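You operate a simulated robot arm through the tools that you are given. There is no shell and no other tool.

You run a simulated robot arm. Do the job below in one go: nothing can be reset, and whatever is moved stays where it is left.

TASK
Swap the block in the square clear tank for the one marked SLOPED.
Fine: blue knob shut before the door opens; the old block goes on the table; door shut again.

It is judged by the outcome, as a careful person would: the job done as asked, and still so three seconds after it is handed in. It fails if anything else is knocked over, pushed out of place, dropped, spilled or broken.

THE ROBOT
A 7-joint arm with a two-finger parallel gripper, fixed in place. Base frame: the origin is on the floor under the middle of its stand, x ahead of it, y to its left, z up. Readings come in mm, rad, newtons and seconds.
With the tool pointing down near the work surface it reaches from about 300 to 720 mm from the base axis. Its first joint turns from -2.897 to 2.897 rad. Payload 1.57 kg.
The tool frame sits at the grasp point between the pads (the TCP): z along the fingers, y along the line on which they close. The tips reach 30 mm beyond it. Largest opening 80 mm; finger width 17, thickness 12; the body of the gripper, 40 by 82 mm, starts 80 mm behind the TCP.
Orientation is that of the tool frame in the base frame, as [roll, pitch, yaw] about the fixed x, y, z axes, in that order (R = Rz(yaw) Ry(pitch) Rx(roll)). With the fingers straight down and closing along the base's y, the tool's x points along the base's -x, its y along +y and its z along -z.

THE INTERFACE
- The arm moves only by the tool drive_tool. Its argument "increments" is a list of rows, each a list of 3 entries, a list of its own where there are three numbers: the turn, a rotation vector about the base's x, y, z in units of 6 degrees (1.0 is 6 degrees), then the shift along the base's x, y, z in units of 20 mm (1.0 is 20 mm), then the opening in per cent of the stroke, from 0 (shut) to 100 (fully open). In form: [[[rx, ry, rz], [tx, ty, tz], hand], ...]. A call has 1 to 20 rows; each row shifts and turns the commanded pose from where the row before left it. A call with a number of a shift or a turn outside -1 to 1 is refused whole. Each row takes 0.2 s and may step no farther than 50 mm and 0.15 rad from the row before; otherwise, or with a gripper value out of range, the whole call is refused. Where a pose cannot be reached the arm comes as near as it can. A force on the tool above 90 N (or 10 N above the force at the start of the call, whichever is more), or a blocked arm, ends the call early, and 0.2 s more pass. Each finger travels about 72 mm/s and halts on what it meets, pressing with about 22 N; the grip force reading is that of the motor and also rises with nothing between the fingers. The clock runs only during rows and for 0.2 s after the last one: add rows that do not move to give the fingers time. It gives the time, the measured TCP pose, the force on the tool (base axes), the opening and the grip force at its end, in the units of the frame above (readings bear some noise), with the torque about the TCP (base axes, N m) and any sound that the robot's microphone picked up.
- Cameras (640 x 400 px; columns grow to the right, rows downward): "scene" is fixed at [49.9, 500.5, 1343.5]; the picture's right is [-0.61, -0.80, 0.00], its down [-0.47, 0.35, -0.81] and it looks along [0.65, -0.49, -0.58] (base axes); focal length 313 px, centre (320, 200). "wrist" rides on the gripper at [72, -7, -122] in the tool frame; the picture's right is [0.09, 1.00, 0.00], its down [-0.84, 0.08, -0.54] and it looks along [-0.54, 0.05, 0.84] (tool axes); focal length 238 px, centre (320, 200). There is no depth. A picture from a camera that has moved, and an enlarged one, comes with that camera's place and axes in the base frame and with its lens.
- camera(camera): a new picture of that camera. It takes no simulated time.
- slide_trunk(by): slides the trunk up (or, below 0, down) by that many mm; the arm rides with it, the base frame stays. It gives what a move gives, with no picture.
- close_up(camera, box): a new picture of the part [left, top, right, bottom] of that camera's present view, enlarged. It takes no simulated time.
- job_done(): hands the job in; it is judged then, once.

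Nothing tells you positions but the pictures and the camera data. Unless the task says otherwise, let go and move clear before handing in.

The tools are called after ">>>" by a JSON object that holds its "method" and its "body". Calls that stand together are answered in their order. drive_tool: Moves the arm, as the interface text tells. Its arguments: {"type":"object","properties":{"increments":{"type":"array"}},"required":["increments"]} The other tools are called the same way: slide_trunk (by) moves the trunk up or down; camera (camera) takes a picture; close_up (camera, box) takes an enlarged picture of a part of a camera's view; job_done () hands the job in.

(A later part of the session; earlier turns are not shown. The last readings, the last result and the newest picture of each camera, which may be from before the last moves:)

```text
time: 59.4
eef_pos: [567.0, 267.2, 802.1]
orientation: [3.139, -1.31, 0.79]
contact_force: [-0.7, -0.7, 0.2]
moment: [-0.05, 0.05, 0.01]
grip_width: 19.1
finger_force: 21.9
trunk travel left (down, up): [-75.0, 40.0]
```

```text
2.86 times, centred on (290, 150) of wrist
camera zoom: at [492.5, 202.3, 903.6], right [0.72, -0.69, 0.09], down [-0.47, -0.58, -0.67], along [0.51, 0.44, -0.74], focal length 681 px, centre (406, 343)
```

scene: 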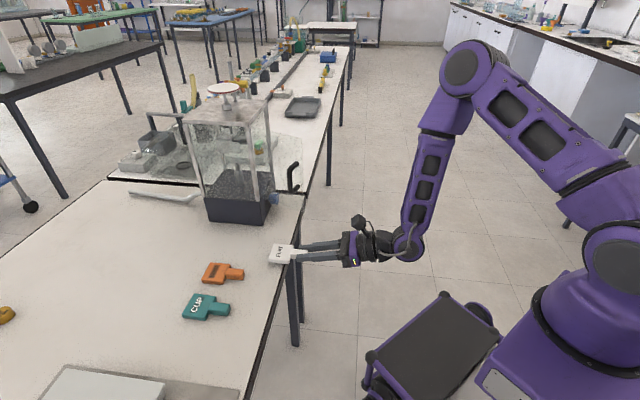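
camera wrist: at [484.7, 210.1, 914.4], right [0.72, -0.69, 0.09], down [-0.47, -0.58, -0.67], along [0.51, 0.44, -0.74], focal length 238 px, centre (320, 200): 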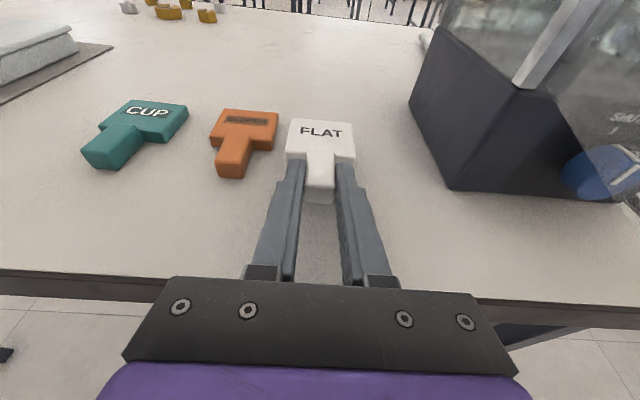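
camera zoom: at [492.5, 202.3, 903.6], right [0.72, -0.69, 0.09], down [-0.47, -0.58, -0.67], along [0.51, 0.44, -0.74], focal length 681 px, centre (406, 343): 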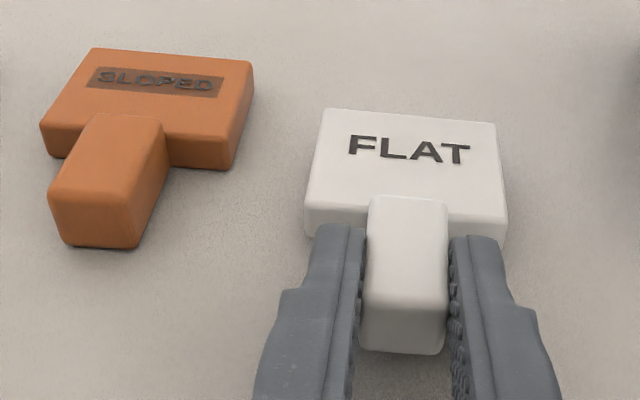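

Very close to the table now. I'll lower in small steps and watch the force.

>>> {"method": "drive_tool", "body": {"increments": [[[0, 0, 0], [0, 0, -0.1], 10], [[0, 0, 0], [0, 0, -0.1], 10], [[0, 0, 0], [0, 0, 0], 10]]}}

>>> {"method": "close_up", "body": {"camera": "scene", "box": [220, 230, 290, 280]}}

```text
time: 60.2
eef_pos: [567.7, 265.0, 797.3]
orientation: [3.141, -1.308, 0.789]
contact_force: [0.6, -0.2, 1.3]
moment: [0.03, 0.01, -0.01]
grip_width: 19.4
finger_force: 22.0
trunk travel left (down, up): [-75.0, 40.0]
```

```text
8.00 times, centred on (255, 255) of scene
camera zoom: at [49.9, 500.5, 1343.5], right [-0.61, -0.8, 0.0], down [-0.47, 0.35, -0.81], along [0.65, -0.49, -0.58], focal length 2508 px, centre (840, -240)
```

zoom: 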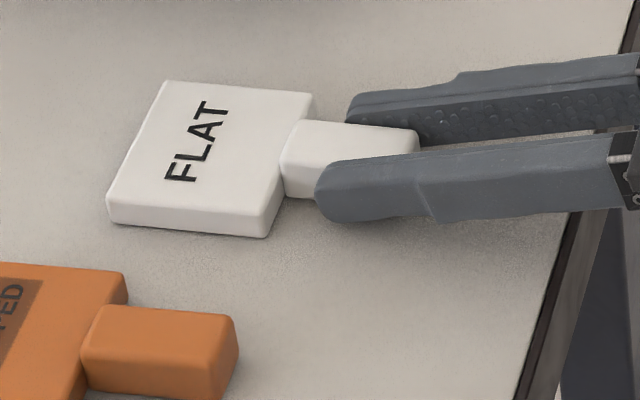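

>>> {"method": "drive_tool", "body": {"increments": [[[0, 0, 0], [0, 0, -0.1], 10], [[0, 0, 0], [0, 0, 0], 10]]}}

```text
time: 60.8
eef_pos: [566.8, 265.9, 798.0]
orientation: [3.136, -1.314, 0.789]
contact_force: [-1.0, -0.2, 10.5]
moment: [0.05, 0.0, 0.01]
grip_width: 18.9
finger_force: 22.0
trunk travel left (down, up): [-75.0, 40.0]
```

The block touched down with the TCP at z≈797.5. I'll ease the load and release.

>>> {"method": "drive_tool", "body": {"increments": [[[0, 0, 0], [0, 0, 0.06], 10], [[0, 0, 0], [0, 0, 0], 24], [[0, 0, 0], [0, 0, 0], 40], [[0, 0, 0], [0, 0, 0], 40]]}}

>>> {"method": "close_up", "body": {"camera": "wrist", "box": [190, 80, 390, 220]}}

>>> {"method": "close_up", "body": {"camera": "scene", "box": [220, 230, 290, 280]}}

```text
time: 61.8
eef_pos: [565.8, 264.9, 797.9]
orientation: [3.14, -1.308, 0.787]
contact_force: [-0.6, -0.4, -0.1]
moment: [0.03, -0.04, 0.0]
grip_width: 32.1
finger_force: 0.0
trunk travel left (down, up): [-75.0, 40.0]
```

```text
2.86 times, centred on (290, 150) of wrist
camera zoom: at [492.5, 201.7, 899.2], right [0.72, -0.69, 0.09], down [-0.47, -0.58, -0.67], along [0.51, 0.44, -0.74], focal length 681 px, centre (406, 343)
```

zoom: 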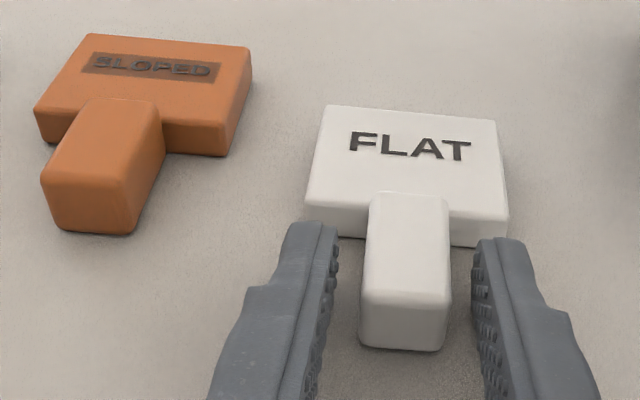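

```text
8.00 times, centred on (255, 255) of scene
camera zoom: at [49.9, 500.5, 1343.5], right [-0.61, -0.8, 0.0], down [-0.47, 0.35, -0.81], along [0.65, -0.49, -0.58], focal length 2508 px, centre (840, -240)
```

zoom: 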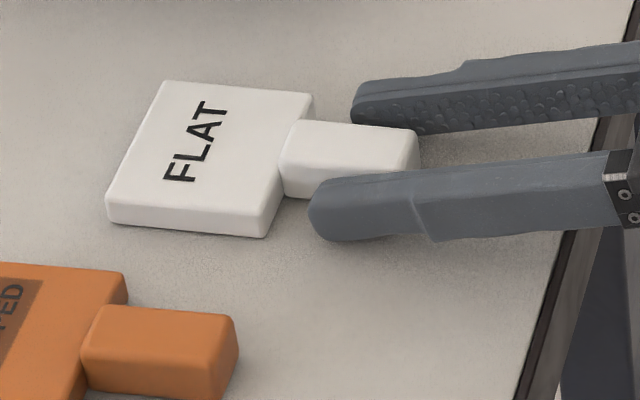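

FLAT is resting on the table. I'll back straight off and shift left in front of SLOPED.

>>> {"method": "drive_tool", "body": {"increments": [[[0, 0, 0], [-0.35, -0.35, 0], 40], [[0, 0, 0], [-0.5, -0.5, 0], 40], [[0, 0, 0], [-0.5, -0.5, 0.1], 45], [[0, 0, 0], [-0.5, -0.5, 0.3], 45], [[0, 0, 0], [-0.3, -0.3, 0.3], 50], [[0, 0, 0], [-0.6, 0.6, 0], 50], [[0, 0, 0], [-0.6, 0.6, 0], 50], [[0, 0, 0], [-0.6, 0.6, 0], 50], [[0, 0, 0], [-0.6, 0.6, 0], 50], [[0, 0, 0], [-0.57, 0.57, 0], 50], [[0, 0, 0], [0, 0, 0], 50]]}}

>>> {"method": "camera", "body": {"camera": "wrist"}}

>>> {"method": "close_up", "body": {"camera": "wrist", "box": [240, 70, 400, 190]}}

>>> {"method": "close_up", "body": {"camera": "scene", "box": [180, 220, 330, 330]}}

```text
time: 64.2
eef_pos: [464.6, 282.4, 811.5]
orientation: [3.139, -1.308, 0.79]
contact_force: [-0.6, -0.5, 0.5]
moment: [-0.01, -0.01, -0.05]
grip_width: 39.7
finger_force: 0.1
trunk travel left (down, up): [-75.0, 40.0]
```

```text
taken
camera wrist: at [389.6, 218.3, 913.0], right [0.72, -0.69, 0.09], down [-0.47, -0.58, -0.67], along [0.51, 0.44, -0.74], focal length 238 px, centre (320, 200)
```

wrist: 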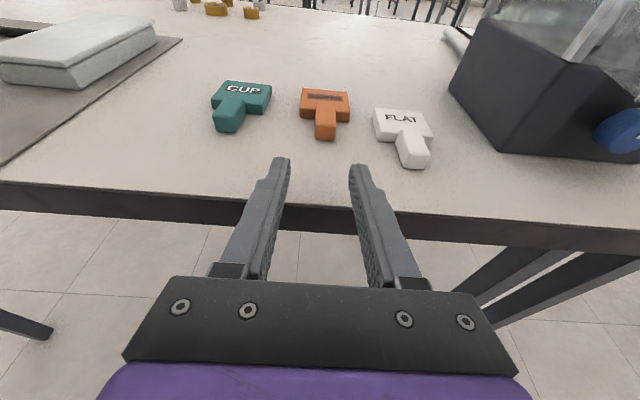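

```text
3.33 times, centred on (320, 130) of wrist
camera zoom: at [389.6, 218.3, 913.0], right [0.72, -0.69, 0.09], down [-0.47, -0.58, -0.67], along [0.51, 0.44, -0.74], focal length 794 px, centre (320, 433)
```

zoom: 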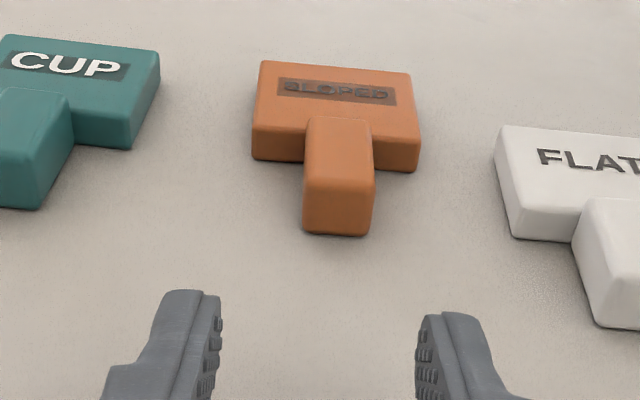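

```text
3.64 times, centred on (255, 275) of scene
camera zoom: at [49.9, 500.5, 1343.5], right [-0.61, -0.8, 0.0], down [-0.47, 0.35, -0.81], along [0.65, -0.49, -0.58], focal length 1140 px, centre (556, -73)
```

zoom: 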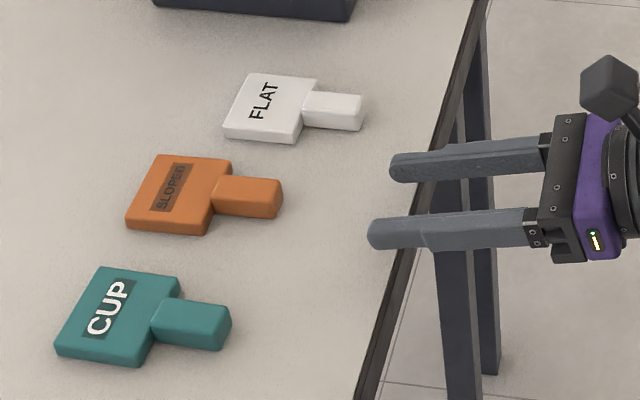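

SLOPED sits at w≈133 with its stem end at n≈633. I'll centre on it and move in.

>>> {"method": "drive_tool", "body": {"increments": [[[0, 0, 0], [0.539, 0.479, -0.065], 50], [[0, 0, 0], [0.539, 0.479, -0.065], 50], [[0, 0, 0], [0.539, 0.479, -0.065], 50], [[0, 0, 0], [0.539, 0.479, -0.065], 50], [[0, 0, 0], [0.539, 0.479, -0.065], 50], [[0, 0, 0], [0, 0, 0], 50]]}}

>>> {"method": "close_up", "body": {"camera": "wrist", "box": [220, 80, 420, 220]}}

>>> {"method": "close_up", "body": {"camera": "scene", "box": [190, 240, 290, 310]}}

```text
time: 65.6
eef_pos: [518.1, 330.6, 804.1]
orientation: [-3.141, -1.309, 0.787]
contact_force: [-0.2, -0.1, 0.1]
moment: [0.0, 0.01, -0.01]
grip_width: 39.9
finger_force: 0.0
trunk travel left (down, up): [-75.0, 40.0]
```

```text
2.86 times, centred on (320, 150) of wrist
camera zoom: at [444.1, 266.4, 906.4], right [0.72, -0.69, 0.09], down [-0.47, -0.58, -0.67], along [0.51, 0.44, -0.74], focal length 681 px, centre (320, 343)
```

zoom: 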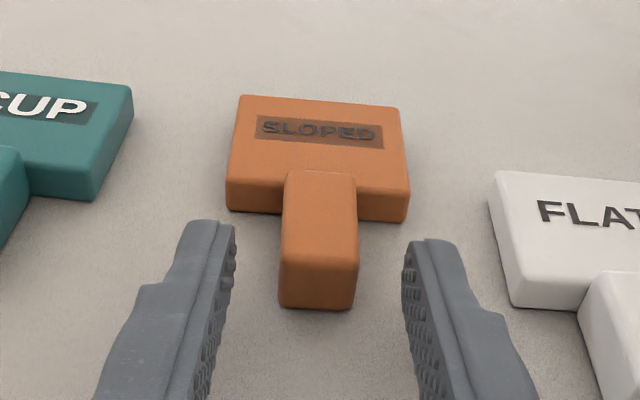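

```text
5.71 times, centred on (240, 275) of scene
camera zoom: at [49.9, 500.5, 1343.5], right [-0.61, -0.8, 0.0], down [-0.47, 0.35, -0.81], along [0.65, -0.49, -0.58], focal length 1791 px, centre (777, -229)
```

zoom: 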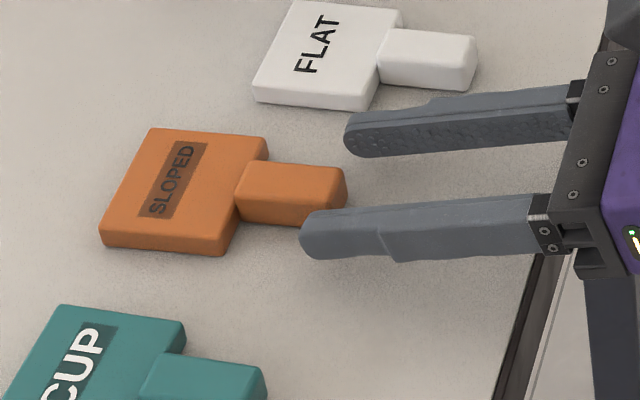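

Centred. I'll do the final advance and lower to match the grip geometry I had on FLAT.

>>> {"method": "drive_tool", "body": {"increments": [[[0, 0, 0], [0.225, 0.225, -0.105], 50], [[0, 0, 0], [0.225, 0.225, -0.105], 50], [[0, 0, 0], [0.225, 0.225, -0.105], 50], [[0, 0, 0], [0, 0, 0], 50]]}}

>>> {"method": "close_up", "body": {"camera": "wrist", "box": [220, 80, 420, 220]}}

>>> {"method": "close_up", "body": {"camera": "scene", "box": [190, 240, 290, 310]}}

```text
time: 66.6
eef_pos: [532.0, 345.0, 797.1]
orientation: [-3.141, -1.31, 0.787]
contact_force: [0.2, 0.5, 0.4]
moment: [0.03, 0.05, 0.03]
grip_width: 39.9
finger_force: 0.1
trunk travel left (down, up): [-75.0, 40.0]
```

```text
2.86 times, centred on (320, 150) of wrist
camera zoom: at [457.8, 281.0, 899.7], right [0.72, -0.69, 0.09], down [-0.47, -0.58, -0.67], along [0.51, 0.44, -0.74], focal length 681 px, centre (320, 343)
```

zoom: 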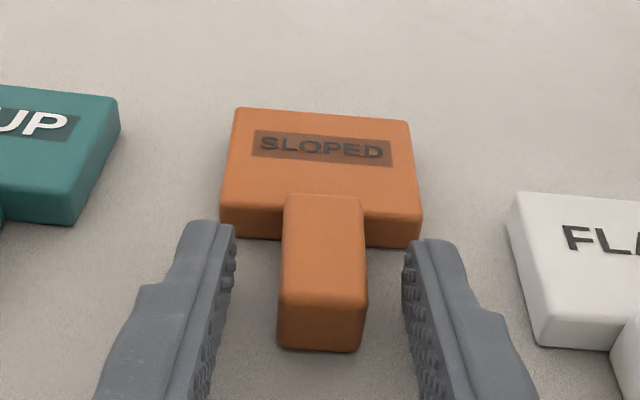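

```text
5.71 times, centred on (240, 275) of scene
camera zoom: at [49.9, 500.5, 1343.5], right [-0.61, -0.8, 0.0], down [-0.47, 0.35, -0.81], along [0.65, -0.49, -0.58], focal length 1791 px, centre (777, -229)
```

zoom: 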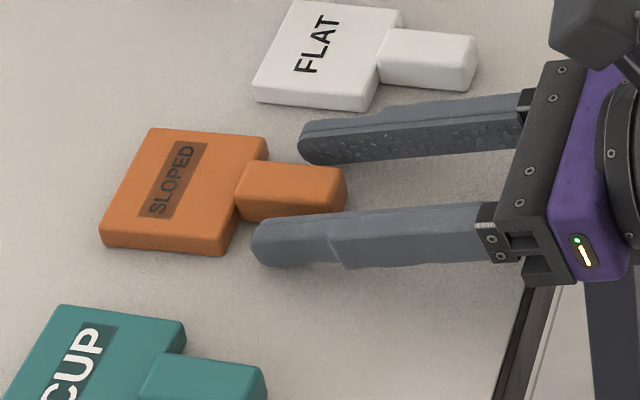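

The geometry matches FLAT's reference image to within about a millimetre. Closing on the SLOPED stem.

>>> {"method": "drive_tool", "body": {"increments": [[[0, 0, 0], [0, 0, 0], 30], [[0, 0, 0], [0, 0, 0], 10], [[0, 0, 0], [0, 0, 0], 10], [[0, 0, 0], [0, 0, 0], 10]]}}

>>> {"method": "close_up", "body": {"camera": "wrist", "box": [220, 80, 420, 220]}}

```text
time: 67.6
eef_pos: [531.6, 344.7, 799.6]
orientation: [3.139, -1.31, 0.788]
contact_force: [-0.1, -0.7, 0.5]
moment: [-0.02, 0.01, -0.04]
grip_width: 19.1
finger_force: 22.0
trunk travel left (down, up): [-75.0, 40.0]
```

```text
2.86 times, centred on (320, 150) of wrist
camera zoom: at [457.7, 280.9, 899.8], right [0.72, -0.69, 0.09], down [-0.47, -0.58, -0.67], along [0.51, 0.44, -0.74], focal length 681 px, centre (320, 343)
```

zoom: 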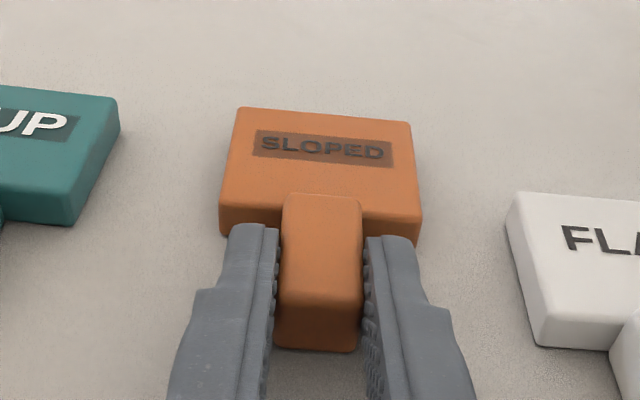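

SLOPED is gripped (19.1 mm). I'll lift slightly, verify the hold, and back out.

>>> {"method": "drive_tool", "body": {"increments": [[[0, 0, 0], [0, 0, 0.2], 10], [[0, 0, 0], [0, 0, 0.3], 10], [[0, 0, 0], [0, 0, 0.2], 10], [[0, 0, 0], [-0.4, -0.4, 0], 10], [[0, 0, 0], [-0.5, -0.5, 0], 10], [[0, 0, 0], [-0.55, -0.55, 0], 10], [[0, 0, 0], [-0.55, -0.55, 0], 10], [[0, 0, 0], [-0.55, -0.55, 0], 10], [[0, 0, 0], [-0.55, -0.55, 0], 10], [[0, 0, 0], [-0.55, -0.55, 0], 10], [[0, 0, 0], [-0.55, -0.55, 0], 10], [[0, 0, 0], [-0.55, -0.55, 0], 10], [[0, 0, 0], [0, 0, 0], 10]]}}

>>> {"method": "close_up", "body": {"camera": "wrist", "box": [220, 80, 420, 220]}}

>>> {"method": "camera", "body": {"camera": "scene"}}

```text
time: 70.4
eef_pos: [436.1, 249.8, 812.6]
orientation: [3.141, -1.309, 0.787]
contact_force: [0.1, -0.5, -0.8]
moment: [-0.04, 0.0, 0.02]
grip_width: 19.1
finger_force: 21.7
trunk travel left (down, up): [-75.0, 40.0]
```

```text
2.86 times, centred on (320, 150) of wrist
camera zoom: at [362.0, 184.7, 913.6], right [0.72, -0.69, 0.09], down [-0.47, -0.58, -0.67], along [0.51, 0.44, -0.74], focal length 681 px, centre (320, 343)
```

zoom: 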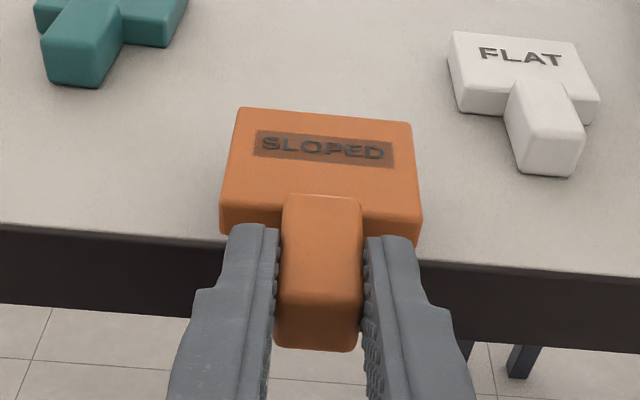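

```text
taken
```

scene: 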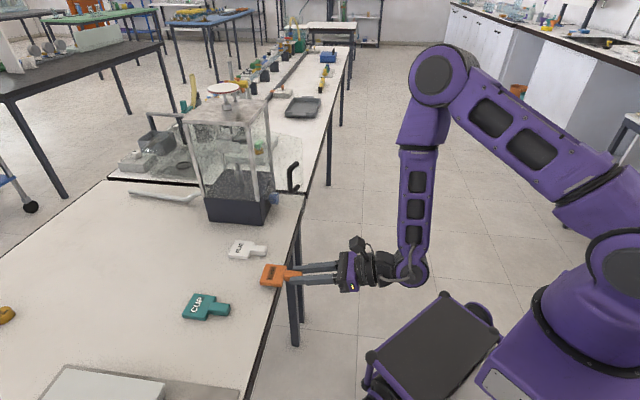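

SLOPED is held level. Now moving right at low height, under the door, to the tank's centreline.

>>> {"method": "drive_tool", "body": {"increments": [[[0, 0, 0], [0.643, -0.643, 0], 10], [[0, 0, 0], [0.643, -0.643, 0], 10], [[0, 0, 0], [0.643, -0.643, 0], 10], [[0, 0, 0], [0.643, -0.643, 0], 10], [[0, 0, 0], [0.643, -0.643, 0], 10], [[0, 0, 0], [0.643, -0.643, 0], 10], [[0, 0, 0], [0.643, -0.643, 0], 10], [[0, 0, 0], [0.643, -0.643, 0], 10], [[0, 0, 0], [0.643, -0.643, 0], 10], [[0, 0, 0], [0.643, -0.643, 0], 10], [[0, 0, 0], [0.643, -0.643, 0], 10], [[0, 0, 0], [0.643, -0.643, 0], 10], [[0, 0, 0], [0.643, -0.643, 0], 10], [[0, 0, 0], [0.643, -0.643, 0], 10], [[0, 0, 0], [0, 0, 0], 10]]}}

>>> {"method": "camera", "body": {"camera": "wrist"}}

```text
time: 73.6
eef_pos: [617.9, 67.9, 812.4]
orientation: [-3.14, -1.308, 0.786]
contact_force: [0.4, -0.4, -1.8]
moment: [-0.02, 0.02, 0.0]
grip_width: 19.0
finger_force: 21.9
trunk travel left (down, up): [-75.0, 40.0]
```

```text
taken
camera wrist: at [544.2, 4.0, 913.9], right [0.72, -0.69, 0.09], down [-0.47, -0.58, -0.67], along [0.51, 0.44, -0.74], focal length 238 px, centre (320, 200)
```

wrist: 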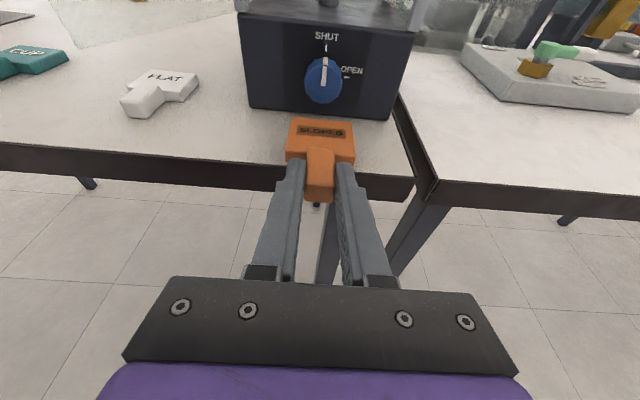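

On the centreline within 3 mm. Now rising to insertion height with a small lateral correction.

>>> {"method": "drive_tool", "body": {"increments": [[[0, 0, 0], [-0.008, 0.008, 0.5], 10], [[0, 0, 0], [-0.008, 0.008, 0.9], 10], [[0, 0, 0], [-0.008, 0.008, 0.9], 10], [[0, 0, 0], [-0.008, 0.008, 0.9], 10], [[0, 0, 0], [-0.008, 0.008, 0.9], 10], [[0, 0, 0], [-0.008, 0.008, 0.9], 10], [[0, 0, 0], [-0.008, 0.008, 0.9], 10], [[0, 0, 0], [-0.008, 0.008, 0.9], 10], [[0, 0, 0], [-0.008, 0.008, 0.9], 10], [[0, 0, 0], [-0.008, 0.008, 0.9], 10], [[0, 0, 0], [-0.008, 0.008, 0.9], 10], [[0, 0, 0], [0, 0, 0], 10]]}}

>>> {"method": "camera", "body": {"camera": "wrist"}}

>>> {"method": "close_up", "body": {"camera": "wrist", "box": [280, 20, 380, 110]}}

>>> {"method": "close_up", "body": {"camera": "scene", "box": [200, 80, 360, 200]}}

```text
time: 76.2
eef_pos: [615.7, 69.3, 1001.9]
orientation: [3.141, -1.31, 0.787]
contact_force: [0.7, 0.1, -1.1]
moment: [-0.02, 0.02, 0.01]
grip_width: 19.0
finger_force: 22.0
trunk travel left (down, up): [-75.0, 40.0]
```

```text
taken
camera wrist: at [541.4, 5.9, 1103.8], right [0.72, -0.69, 0.09], down [-0.47, -0.58, -0.67], along [0.51, 0.44, -0.74], focal length 238 px, centre (320, 200)
```

wrist: 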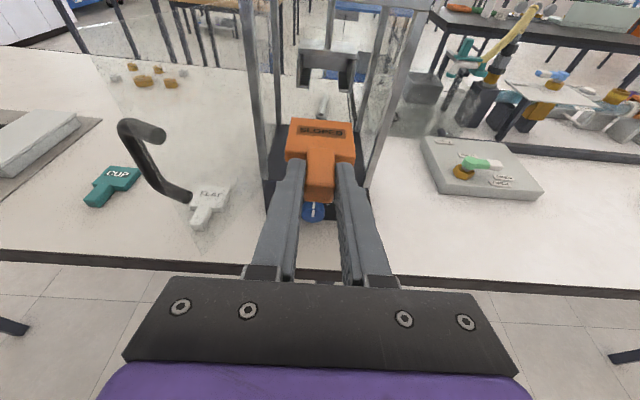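

```text
4.44 times, centred on (330, 65) of wrist
camera zoom: at [541.4, 5.9, 1103.8], right [0.72, -0.69, 0.09], down [-0.47, -0.58, -0.67], along [0.51, 0.44, -0.74], focal length 1059 px, centre (276, 800)
```

zoom: 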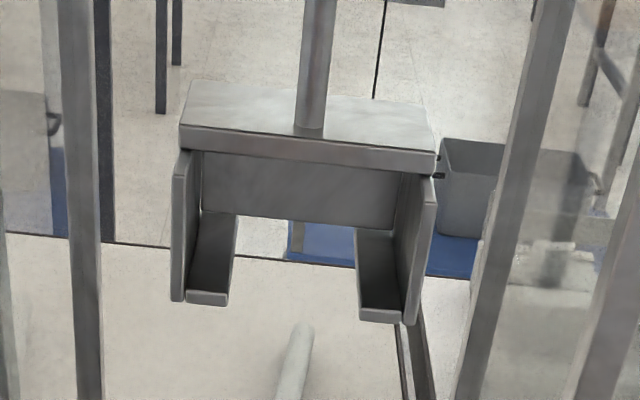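

```text
3.33 times, centred on (280, 140) of scene
camera zoom: at [49.9, 500.5, 1343.5], right [-0.61, -0.8, 0.0], down [-0.47, 0.35, -0.81], along [0.65, -0.49, -0.58], focal length 1045 px, centre (453, 400)
```

zoom: 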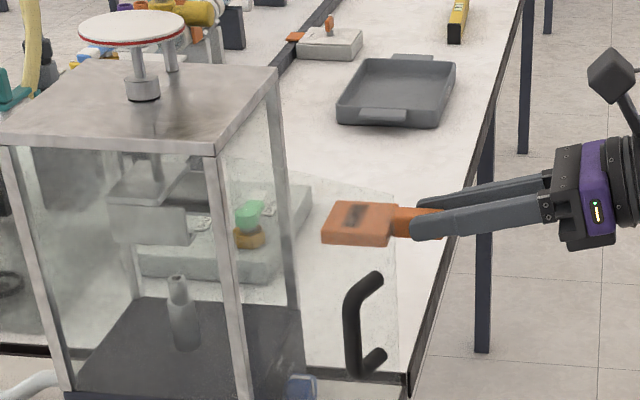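

The cradle is unchanged and everything is clear. I'll advance toward the holder, stopping just before the plate enters.

>>> {"method": "drive_tool", "body": {"increments": [[[0, 0, 0], [0.53, 0.53, 0], 10], [[0, 0, 0], [0.53, 0.53, 0], 10], [[0, 0, 0], [0.53, 0.53, 0], 10], [[0, 0, 0], [0.53, 0.53, 0], 10], [[0, 0, 0], [0.53, 0.53, 0], 10], [[0, 0, 0], [0.53, 0.53, 0], 10], [[0, 0, 0], [0, 0, 0], 10]]}}

>>> {"method": "close_up", "body": {"camera": "wrist", "box": [220, 40, 420, 200]}}

>>> {"method": "close_up", "body": {"camera": "scene", "box": [200, 80, 300, 170]}}

```text
time: 77.8
eef_pos: [678.6, 135.0, 1002.4]
orientation: [3.14, -1.309, 0.788]
contact_force: [0.1, 0.1, -0.7]
moment: [-0.05, 0.05, -0.01]
grip_width: 19.0
finger_force: 21.8
trunk travel left (down, up): [-75.0, 40.0]
```

```text
2.50 times, centred on (320, 120) of wrist
camera zoom: at [604.7, 71.1, 1104.1], right [0.72, -0.69, 0.09], down [-0.47, -0.58, -0.67], along [0.51, 0.44, -0.74], focal length 596 px, centre (320, 400)
```

zoom: 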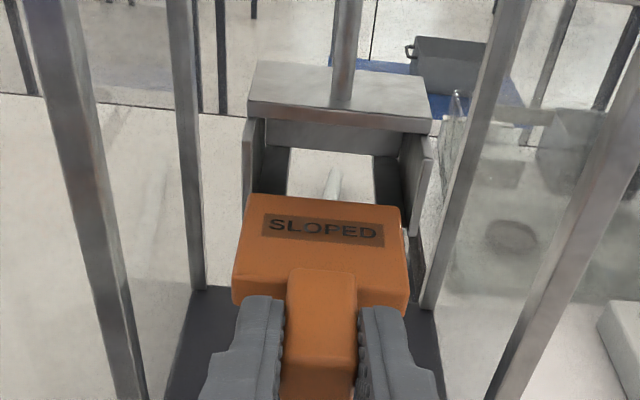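

```text
4.44 times, centred on (250, 125) of scene
camera zoom: at [49.9, 500.5, 1343.5], right [-0.61, -0.8, 0.0], down [-0.47, 0.35, -0.81], along [0.65, -0.49, -0.58], focal length 1393 px, centre (631, 533)
```

zoom: 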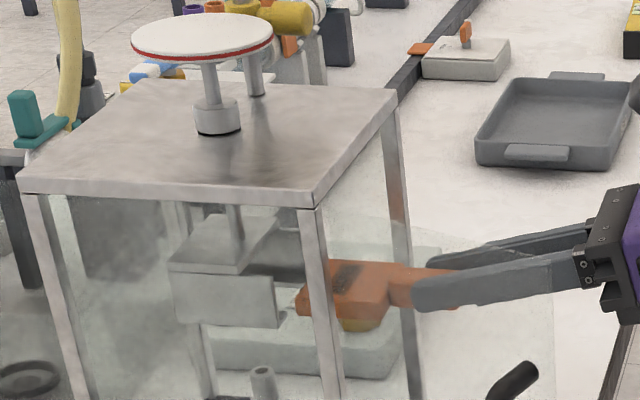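

>>> {"method": "drive_tool", "body": {"increments": [[[0, 0, 0], [0, 0, 0], 10]]}}

>>> {"method": "close_up", "body": {"camera": "wrist", "box": [270, 50, 390, 160]}}

```text
time: 78.2
eef_pos: [679.8, 135.3, 1001.6]
orientation: [3.138, -1.31, 0.787]
contact_force: [0.1, 0.6, -1.0]
moment: [-0.03, 0.02, 0.03]
grip_width: 19.4
finger_force: 22.2
trunk travel left (down, up): [-75.0, 40.0]
```

```text
3.64 times, centred on (330, 105) of wrist
camera zoom: at [604.5, 70.9, 1104.1], right [0.72, -0.69, 0.09], down [-0.47, -0.58, -0.67], along [0.51, 0.44, -0.74], focal length 867 px, centre (284, 546)
```

zoom: 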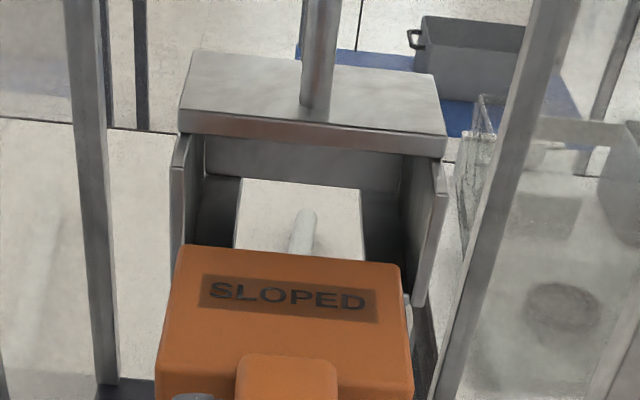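

The block is about 3 mm left of the holder centre. I'll correct laterally and re-check.

>>> {"method": "drive_tool", "body": {"increments": [[[0, 0, 0], [0.099, -0.099, 0], 10], [[0, 0, 0], [0.2, 0.2, 0], 10], [[0, 0, 0], [0, 0, 0], 10]]}}

>>> {"method": "close_up", "body": {"camera": "wrist", "box": [270, 50, 390, 160]}}

>>> {"method": "close_up", "body": {"camera": "scene", "box": [215, 115, 285, 165]}}

```text
time: 79.0
eef_pos: [685.6, 135.7, 1001.2]
orientation: [3.142, -1.309, 0.788]
contact_force: [0.4, -0.5, -0.5]
moment: [-0.05, 0.02, 0.0]
grip_width: 19.5
finger_force: 22.1
trunk travel left (down, up): [-75.0, 40.0]
```

```text
3.64 times, centred on (330, 105) of wrist
camera zoom: at [610.6, 71.8, 1104.1], right [0.72, -0.69, 0.09], down [-0.47, -0.58, -0.67], along [0.51, 0.44, -0.74], focal length 867 px, centre (284, 546)
```

zoom: 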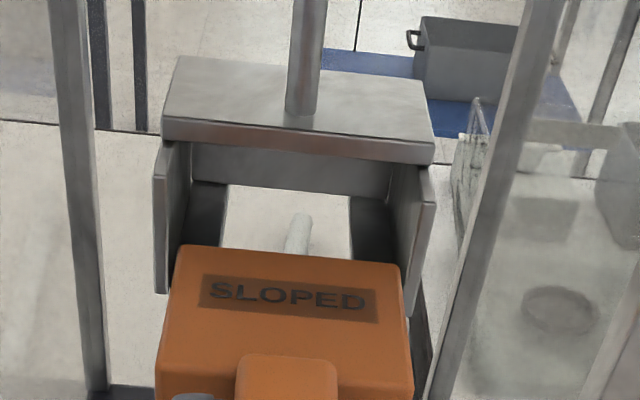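

```text
8.00 times, centred on (250, 140) of scene
camera zoom: at [49.9, 500.5, 1343.5], right [-0.61, -0.8, 0.0], down [-0.47, 0.35, -0.81], along [0.65, -0.49, -0.58], focal length 2508 px, centre (880, 680)
```

zoom: 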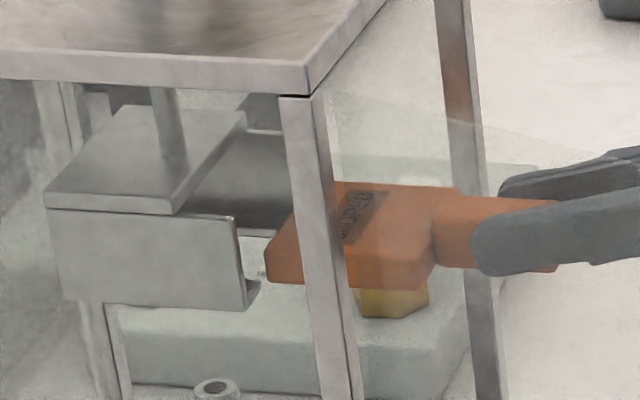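

Now centred to within about 0.3 mm, and the block's underside clears the lips by about 3 mm. I'll insert slowly.

>>> {"method": "drive_tool", "body": {"increments": [[[0, 0, 0], [0.22, 0.22, 0], 10], [[0, 0, 0], [0.22, 0.22, 0], 10], [[0, 0, 0], [0.22, 0.22, 0], 10], [[0, 0, 0], [0.22, 0.22, 0], 10], [[0, 0, 0], [0, 0, 0], 10]]}}

>>> {"method": "close_up", "body": {"camera": "wrist", "box": [260, 60, 380, 170]}}

>>> {"method": "close_up", "body": {"camera": "scene", "box": [215, 115, 285, 165]}}

```text
time: 80.2
eef_pos: [703.8, 154.8, 1002.4]
orientation: [3.141, -1.31, 0.786]
contact_force: [-0.1, 0.0, -0.4]
moment: [-0.03, 0.04, -0.02]
grip_width: 18.9
finger_force: 22.1
trunk travel left (down, up): [-75.0, 40.0]
```

```text
3.64 times, centred on (320, 115) of wrist
camera zoom: at [628.4, 89.7, 1104.6], right [0.72, -0.69, 0.09], down [-0.47, -0.58, -0.67], along [0.51, 0.44, -0.74], focal length 867 px, centre (320, 509)
```

zoom: 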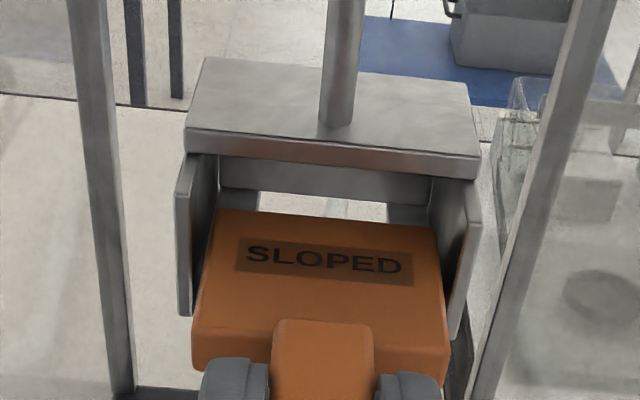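

```text
8.00 times, centred on (250, 140) of scene
camera zoom: at [49.9, 500.5, 1343.5], right [-0.61, -0.8, 0.0], down [-0.47, 0.35, -0.81], along [0.65, -0.49, -0.58], focal length 2508 px, centre (880, 680)
```

zoom: 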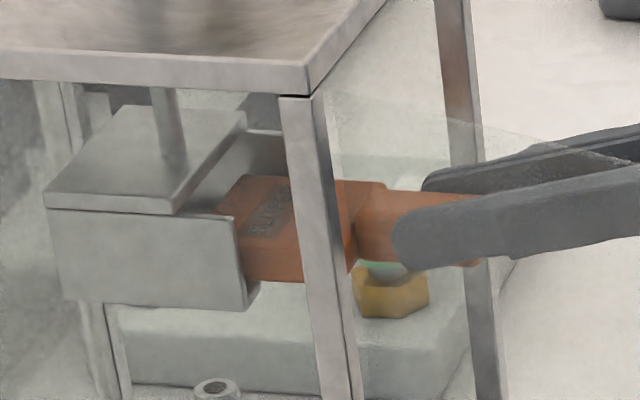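

Entering cleanly with no contact force. Continuing to the seated depth (TCP n≈639).

>>> {"method": "drive_tool", "body": {"increments": [[[0, 0, 0], [0.22, 0.22, 0], 10], [[0, 0, 0], [0.22, 0.22, 0], 10], [[0, 0, 0], [0.22, 0.22, 0], 10], [[0, 0, 0], [0.22, 0.22, 0], 10], [[0, 0, 0], [0.2, 0.2, 0], 10], [[0, 0, 0], [0, 0, 0], 10]]}}

>>> {"method": "close_up", "body": {"camera": "wrist", "box": [220, 60, 420, 220]}}

>>> {"method": "close_up", "body": {"camera": "scene", "box": [215, 115, 285, 165]}}

```text
time: 81.6
eef_pos: [723.6, 175.1, 1001.8]
orientation: [3.14, -1.31, 0.79]
contact_force: [-0.8, -0.5, 0.0]
moment: [-0.01, 0.04, 0.0]
grip_width: 19.3
finger_force: 22.5
trunk travel left (down, up): [-75.0, 40.0]
```

```text
2.50 times, centred on (320, 140) of wrist
camera zoom: at [649.4, 111.5, 1103.9], right [0.72, -0.69, 0.09], down [-0.47, -0.58, -0.67], along [0.51, 0.44, -0.74], focal length 596 px, centre (320, 350)
```

zoom: 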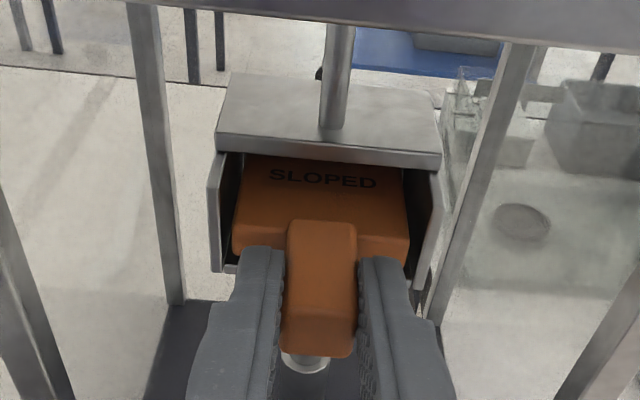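

```text
8.00 times, centred on (250, 140) of scene
camera zoom: at [49.9, 500.5, 1343.5], right [-0.61, -0.8, 0.0], down [-0.47, 0.35, -0.81], along [0.65, -0.49, -0.58], focal length 2508 px, centre (880, 680)
```

zoom: 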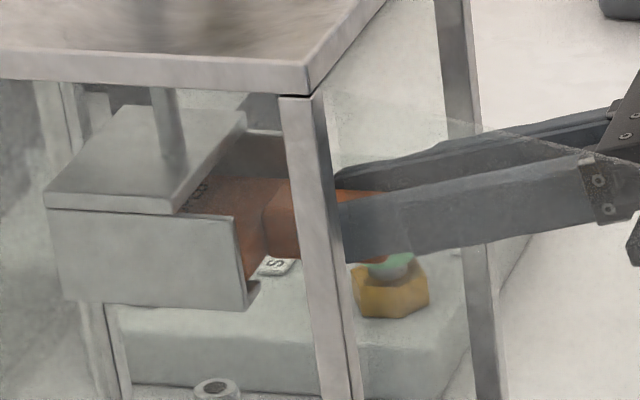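

Nearly at depth. I'll go 4 mm further, then lower gently onto the ledges.

>>> {"method": "drive_tool", "body": {"increments": [[[0, 0, 0], [0.14, 0.14, 0], 10], [[0, 0, 0], [0, 0, 0], 10], [[0, 0, 0], [0, 0, -0.1], 10], [[0, 0, 0], [0, 0, -0.1], 10], [[0, 0, 0], [0, 0, 0], 10]]}}

>>> {"method": "close_up", "body": {"camera": "wrist", "box": [220, 60, 420, 220]}}

>>> {"method": "close_up", "body": {"camera": "scene", "box": [215, 115, 285, 165]}}

```text
time: 82.8
eef_pos: [727.2, 177.5, 998.6]
orientation: [-3.14, -1.31, 0.789]
contact_force: [0.5, -0.2, -0.8]
moment: [-0.02, -0.03, -0.01]
grip_width: 19.1
finger_force: 21.8
trunk travel left (down, up): [-75.0, 40.0]
```

```text
2.50 times, centred on (320, 140) of wrist
camera zoom: at [653.6, 113.4, 1100.0], right [0.72, -0.69, 0.09], down [-0.47, -0.58, -0.67], along [0.51, 0.44, -0.74], focal length 596 px, centre (320, 350)
```

zoom: 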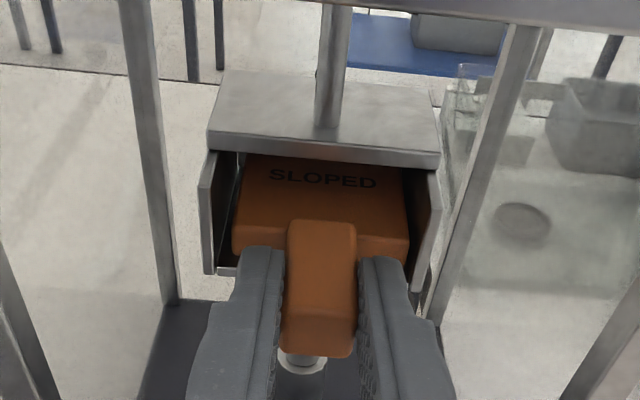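

```text
8.00 times, centred on (250, 140) of scene
camera zoom: at [49.9, 500.5, 1343.5], right [-0.61, -0.8, 0.0], down [-0.47, 0.35, -0.81], along [0.65, -0.49, -0.58], focal length 2508 px, centre (880, 680)
```

zoom: 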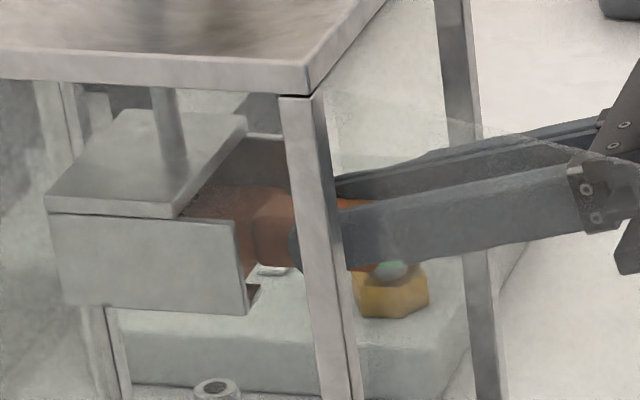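

The block is on the ledges and the sprung holder has begun to settle under it. I'll lower the rest to the height FLAT had (z≈995), nudging 1 mm left to centre.

>>> {"method": "drive_tool", "body": {"increments": [[[0, 0, 0], [-0.03, 0.03, -0.1], 10], [[0, 0, 0], [0, 0, -0.1], 10], [[0, 0, 0], [0, 0, 0], 10]]}}

>>> {"method": "close_up", "body": {"camera": "wrist", "box": [220, 60, 420, 220]}}

>>> {"method": "close_up", "body": {"camera": "scene", "box": [215, 115, 285, 165]}}

```text
time: 83.6
eef_pos: [727.9, 178.4, 994.9]
orientation: [3.139, -1.309, 0.788]
contact_force: [0.0, 0.6, -0.2]
moment: [0.05, 0.0, -0.03]
grip_width: 19.1
finger_force: 21.7
trunk travel left (down, up): [-75.0, 40.0]
```

```text
2.50 times, centred on (320, 140) of wrist
camera zoom: at [652.6, 113.7, 1096.0], right [0.72, -0.69, 0.09], down [-0.47, -0.58, -0.67], along [0.51, 0.44, -0.74], focal length 596 px, centre (320, 350)
```

zoom: 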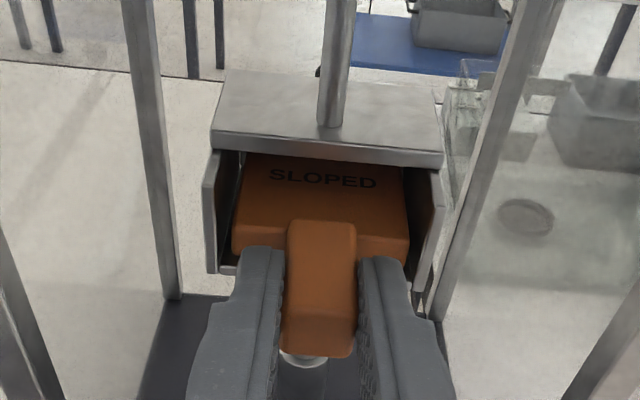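

```text
8.00 times, centred on (250, 140) of scene
camera zoom: at [49.9, 500.5, 1343.5], right [-0.61, -0.8, 0.0], down [-0.47, 0.35, -0.81], along [0.65, -0.49, -0.58], focal length 2508 px, centre (880, 680)
```

zoom: 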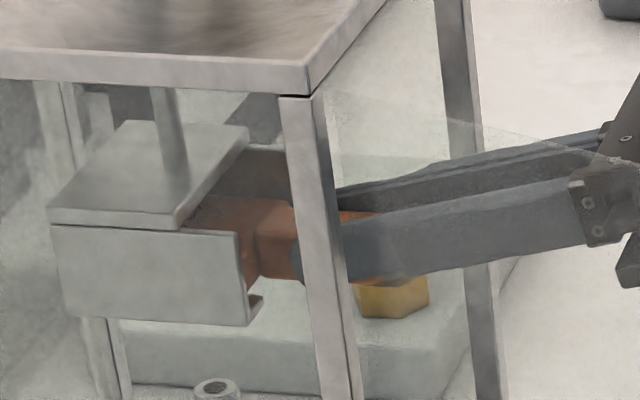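

The holder has returned to the same height it had under FLAT. Releasing.

>>> {"method": "drive_tool", "body": {"increments": [[[0, 0, 0], [0, 0, 0], 24], [[0, 0, 0], [0, 0, 0], 32], [[0, 0, 0], [0, 0, 0], 42], [[0, 0, 0], [0, 0, 0], 42]]}}

>>> {"method": "close_up", "body": {"camera": "wrist", "box": [220, 60, 420, 220]}}

>>> {"method": "close_up", "body": {"camera": "scene", "box": [215, 115, 285, 165]}}

```text
time: 84.6
eef_pos: [727.4, 178.4, 993.9]
orientation: [3.138, -1.309, 0.785]
contact_force: [0.4, -0.2, 0.9]
moment: [0.02, -0.01, 0.0]
grip_width: 33.5
finger_force: 0.1
trunk travel left (down, up): [-75.0, 40.0]
```

```text
2.50 times, centred on (320, 140) of wrist
camera zoom: at [652.6, 113.6, 1096.0], right [0.72, -0.69, 0.09], down [-0.47, -0.58, -0.67], along [0.51, 0.44, -0.74], focal length 596 px, centre (320, 350)
```

zoom: 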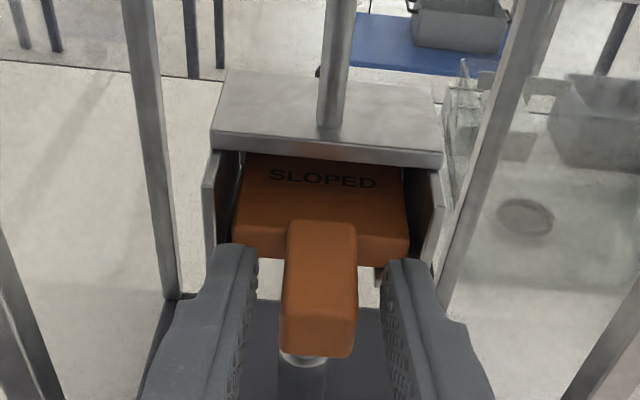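

```text
8.00 times, centred on (250, 140) of scene
camera zoom: at [49.9, 500.5, 1343.5], right [-0.61, -0.8, 0.0], down [-0.47, 0.35, -0.81], along [0.65, -0.49, -0.58], focal length 2508 px, centre (880, 680)
```

zoom: 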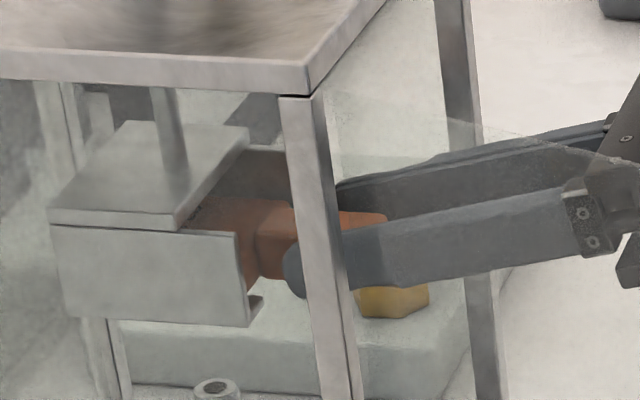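

SLOPED is seated and stable. I'll back straight out of the tank.

>>> {"method": "drive_tool", "body": {"increments": [[[0, 0, 0], [-0.25, -0.25, 0], 42], [[0, 0, 0], [-0.35, -0.35, 0], 42], [[0, 0, 0], [-0.45, -0.45, 0], 42], [[0, 0, 0], [-0.5, -0.5, 0], 42], [[0, 0, 0], [-0.5, -0.5, 0], 42], [[0, 0, 0], [-0.55, -0.55, 0], 42], [[0, 0, 0], [-0.55, -0.55, 0], 42], [[0, 0, 0], [-0.55, -0.55, 0], 42], [[0, 0, 0], [-0.55, -0.55, 0], 42], [[0, 0, 0], [-0.55, -0.55, 0], 42], [[0, 0, 0], [-0.55, -0.55, 0], 20], [[0, 0, 0], [-0.55, -0.55, 0], 0]]}}

>>> {"method": "camera", "body": {"camera": "wrist"}}

>>> {"method": "close_up", "body": {"camera": "wrist", "box": [270, 20, 390, 130]}}

>>> {"method": "camera", "body": {"camera": "scene"}}

```text
time: 87.2
eef_pos: [608.0, 58.8, 993.5]
orientation: [-3.139, -1.311, 0.788]
contact_force: [-1.0, 0.6, 0.3]
moment: [0.0, -0.03, 0.01]
grip_width: 0.0
finger_force: 21.1
trunk travel left (down, up): [-75.0, 40.0]
```

```text
taken
camera wrist: at [533.6, -4.5, 1095.0], right [0.72, -0.69, 0.09], down [-0.47, -0.58, -0.67], along [0.51, 0.44, -0.74], focal length 238 px, centre (320, 200)
```

wrist: 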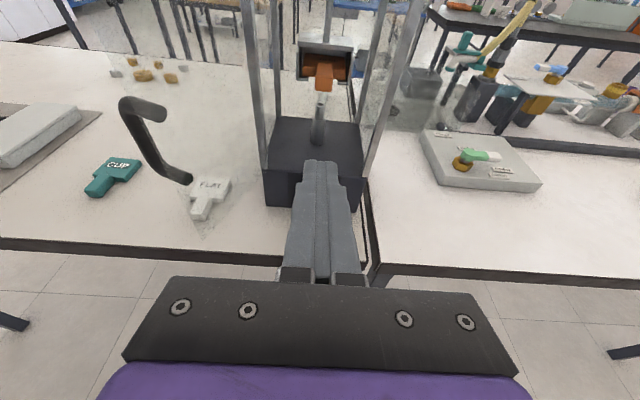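

```text
3.64 times, centred on (330, 75) of wrist
camera zoom: at [533.6, -4.5, 1095.0], right [0.72, -0.69, 0.09], down [-0.47, -0.58, -0.67], along [0.51, 0.44, -0.74], focal length 867 px, centre (284, 654)
```

zoom: 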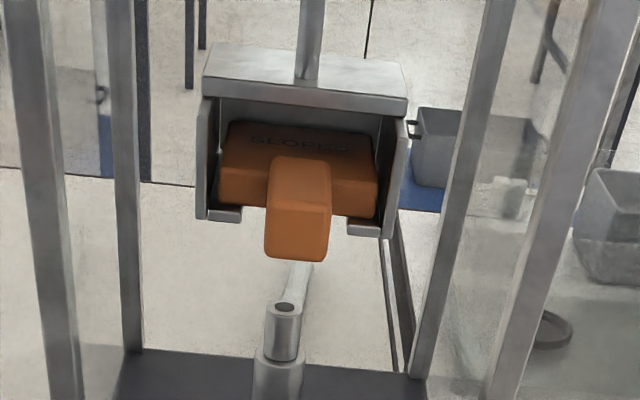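

```text
taken
```

scene: 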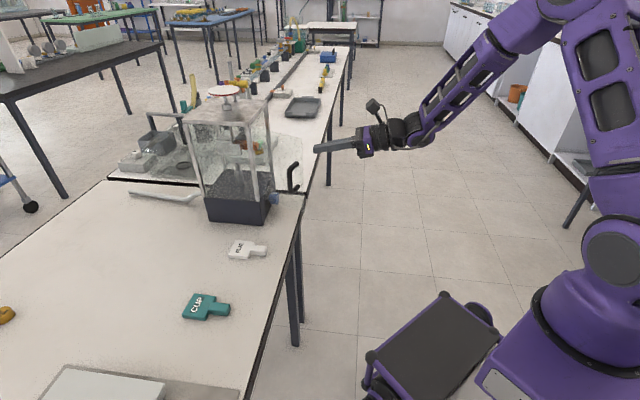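

SLOPED is well seated. To shut the door I'll go around to its outer (left) side with closed, level fingers, below the handle at z≈905.

>>> {"method": "drive_tool", "body": {"increments": [[[0, 0, 0], [-0.48, -0.48, 0], 0], [[0, 0, 0], [-0.48, -0.48, 0], 0], [[0, 0, 0], [-0.612, 0.612, 0], 0], [[0, 0, 0], [-0.612, 0.612, 0], 0], [[0, 0, 0], [-0.612, 0.612, 0], 0], [[0, 0, 0], [-0.612, 0.612, 0], 0], [[0, 0, 0], [-0.612, 0.612, 0], 0], [[0, 0, 0], [-0.612, 0.612, 0], 0], [[0, 0, 0], [-0.612, 0.612, 0], 0], [[0, 0, 0], [-0.612, 0.612, 0], 0], [[0, 0, 0], [-0.612, 0.612, 0], 0], [[0, 0, 0], [-0.612, 0.612, 0], 0], [[0, 0, 0], [0, 0, 0], 0]]}}

>>> {"method": "camera", "body": {"camera": "scene"}}

>>> {"method": "camera", "body": {"camera": "wrist"}}

```text
time: 90.0
eef_pos: [467.6, 162.2, 994.8]
orientation: [3.139, -1.31, 0.79]
contact_force: [0.3, 0.0, 0.2]
moment: [0.03, -0.02, 0.0]
grip_width: 0.1
finger_force: 21.2
trunk travel left (down, up): [-75.0, 40.0]
```

```text
taken
```

scene: 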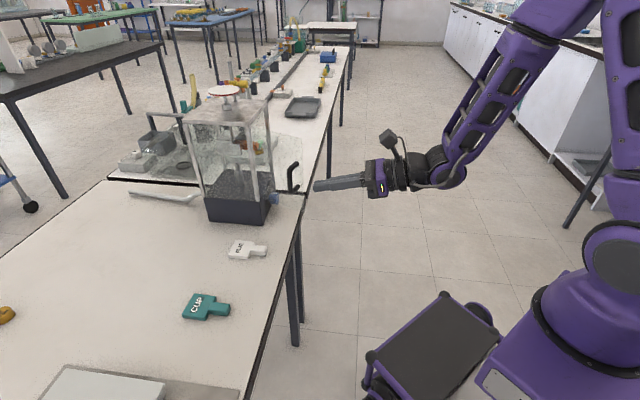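

```text
taken
camera wrist: at [392.6, 98.6, 1097.4], right [0.72, -0.69, 0.09], down [-0.47, -0.58, -0.67], along [0.51, 0.44, -0.74], focal length 238 px, centre (320, 200)
```

wrist: 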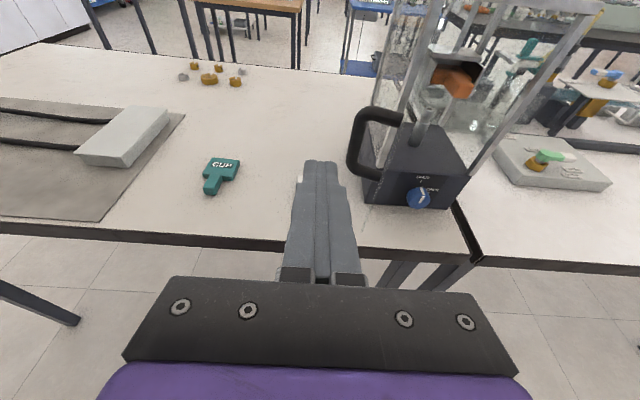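

>>> {"method": "drive_tool", "body": {"increments": [[[0.3535, -0.3535, 0], [0, 0, -0.9], 0], [[0.3535, -0.3535, 0], [0, 0, -0.9], 0], [[0.3535, -0.3535, 0], [0, 0, -0.9], 0], [[0.3535, -0.3535, 0], [0, 0, -0.9], 0], [[0.3535, -0.3535, 0], [0, 0, -0.9], 0], [[0, 0, 0], [0, 0, 0], 0]]}}

>>> {"method": "camera", "body": {"camera": "wrist"}}

>>> {"method": "close_up", "body": {"camera": "scene", "box": [180, 80, 400, 240]}}

```text
time: 91.4
eef_pos: [468.2, 164.1, 905.5]
orientation: [0.805, -1.569, 3.123]
contact_force: [-0.5, 0.9, 0.5]
moment: [0.02, -0.01, 0.0]
grip_width: 0.1
finger_force: 21.6
trunk travel left (down, up): [-75.0, 40.0]
```

```text
taken
camera wrist: at [377.6, 83.4, 977.7], right [0.7, -0.7, 0.09], down [-0.33, -0.44, -0.84], along [0.63, 0.56, -0.54], focal length 238 px, centre (320, 200)
```

wrist: 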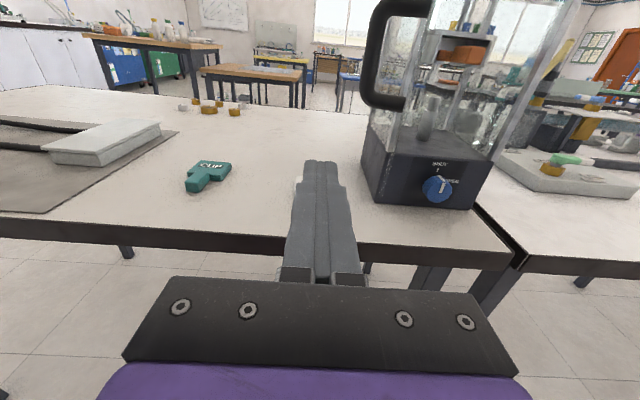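

```text
2.50 times, centred on (290, 160) of scene
camera zoom: at [49.9, 500.5, 1343.5], right [-0.61, -0.8, 0.0], down [-0.47, 0.35, -0.81], along [0.65, -0.49, -0.58], focal length 784 px, centre (395, 300)
```

zoom: 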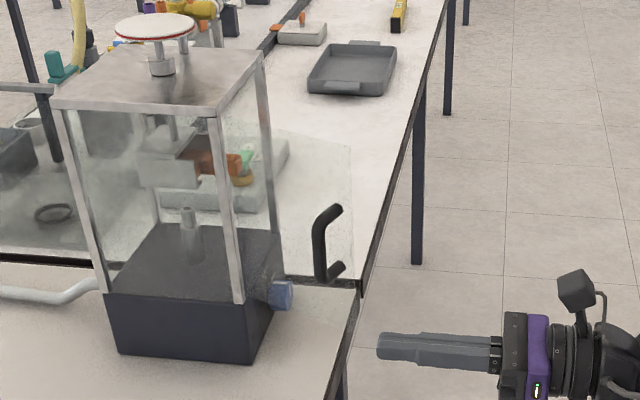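

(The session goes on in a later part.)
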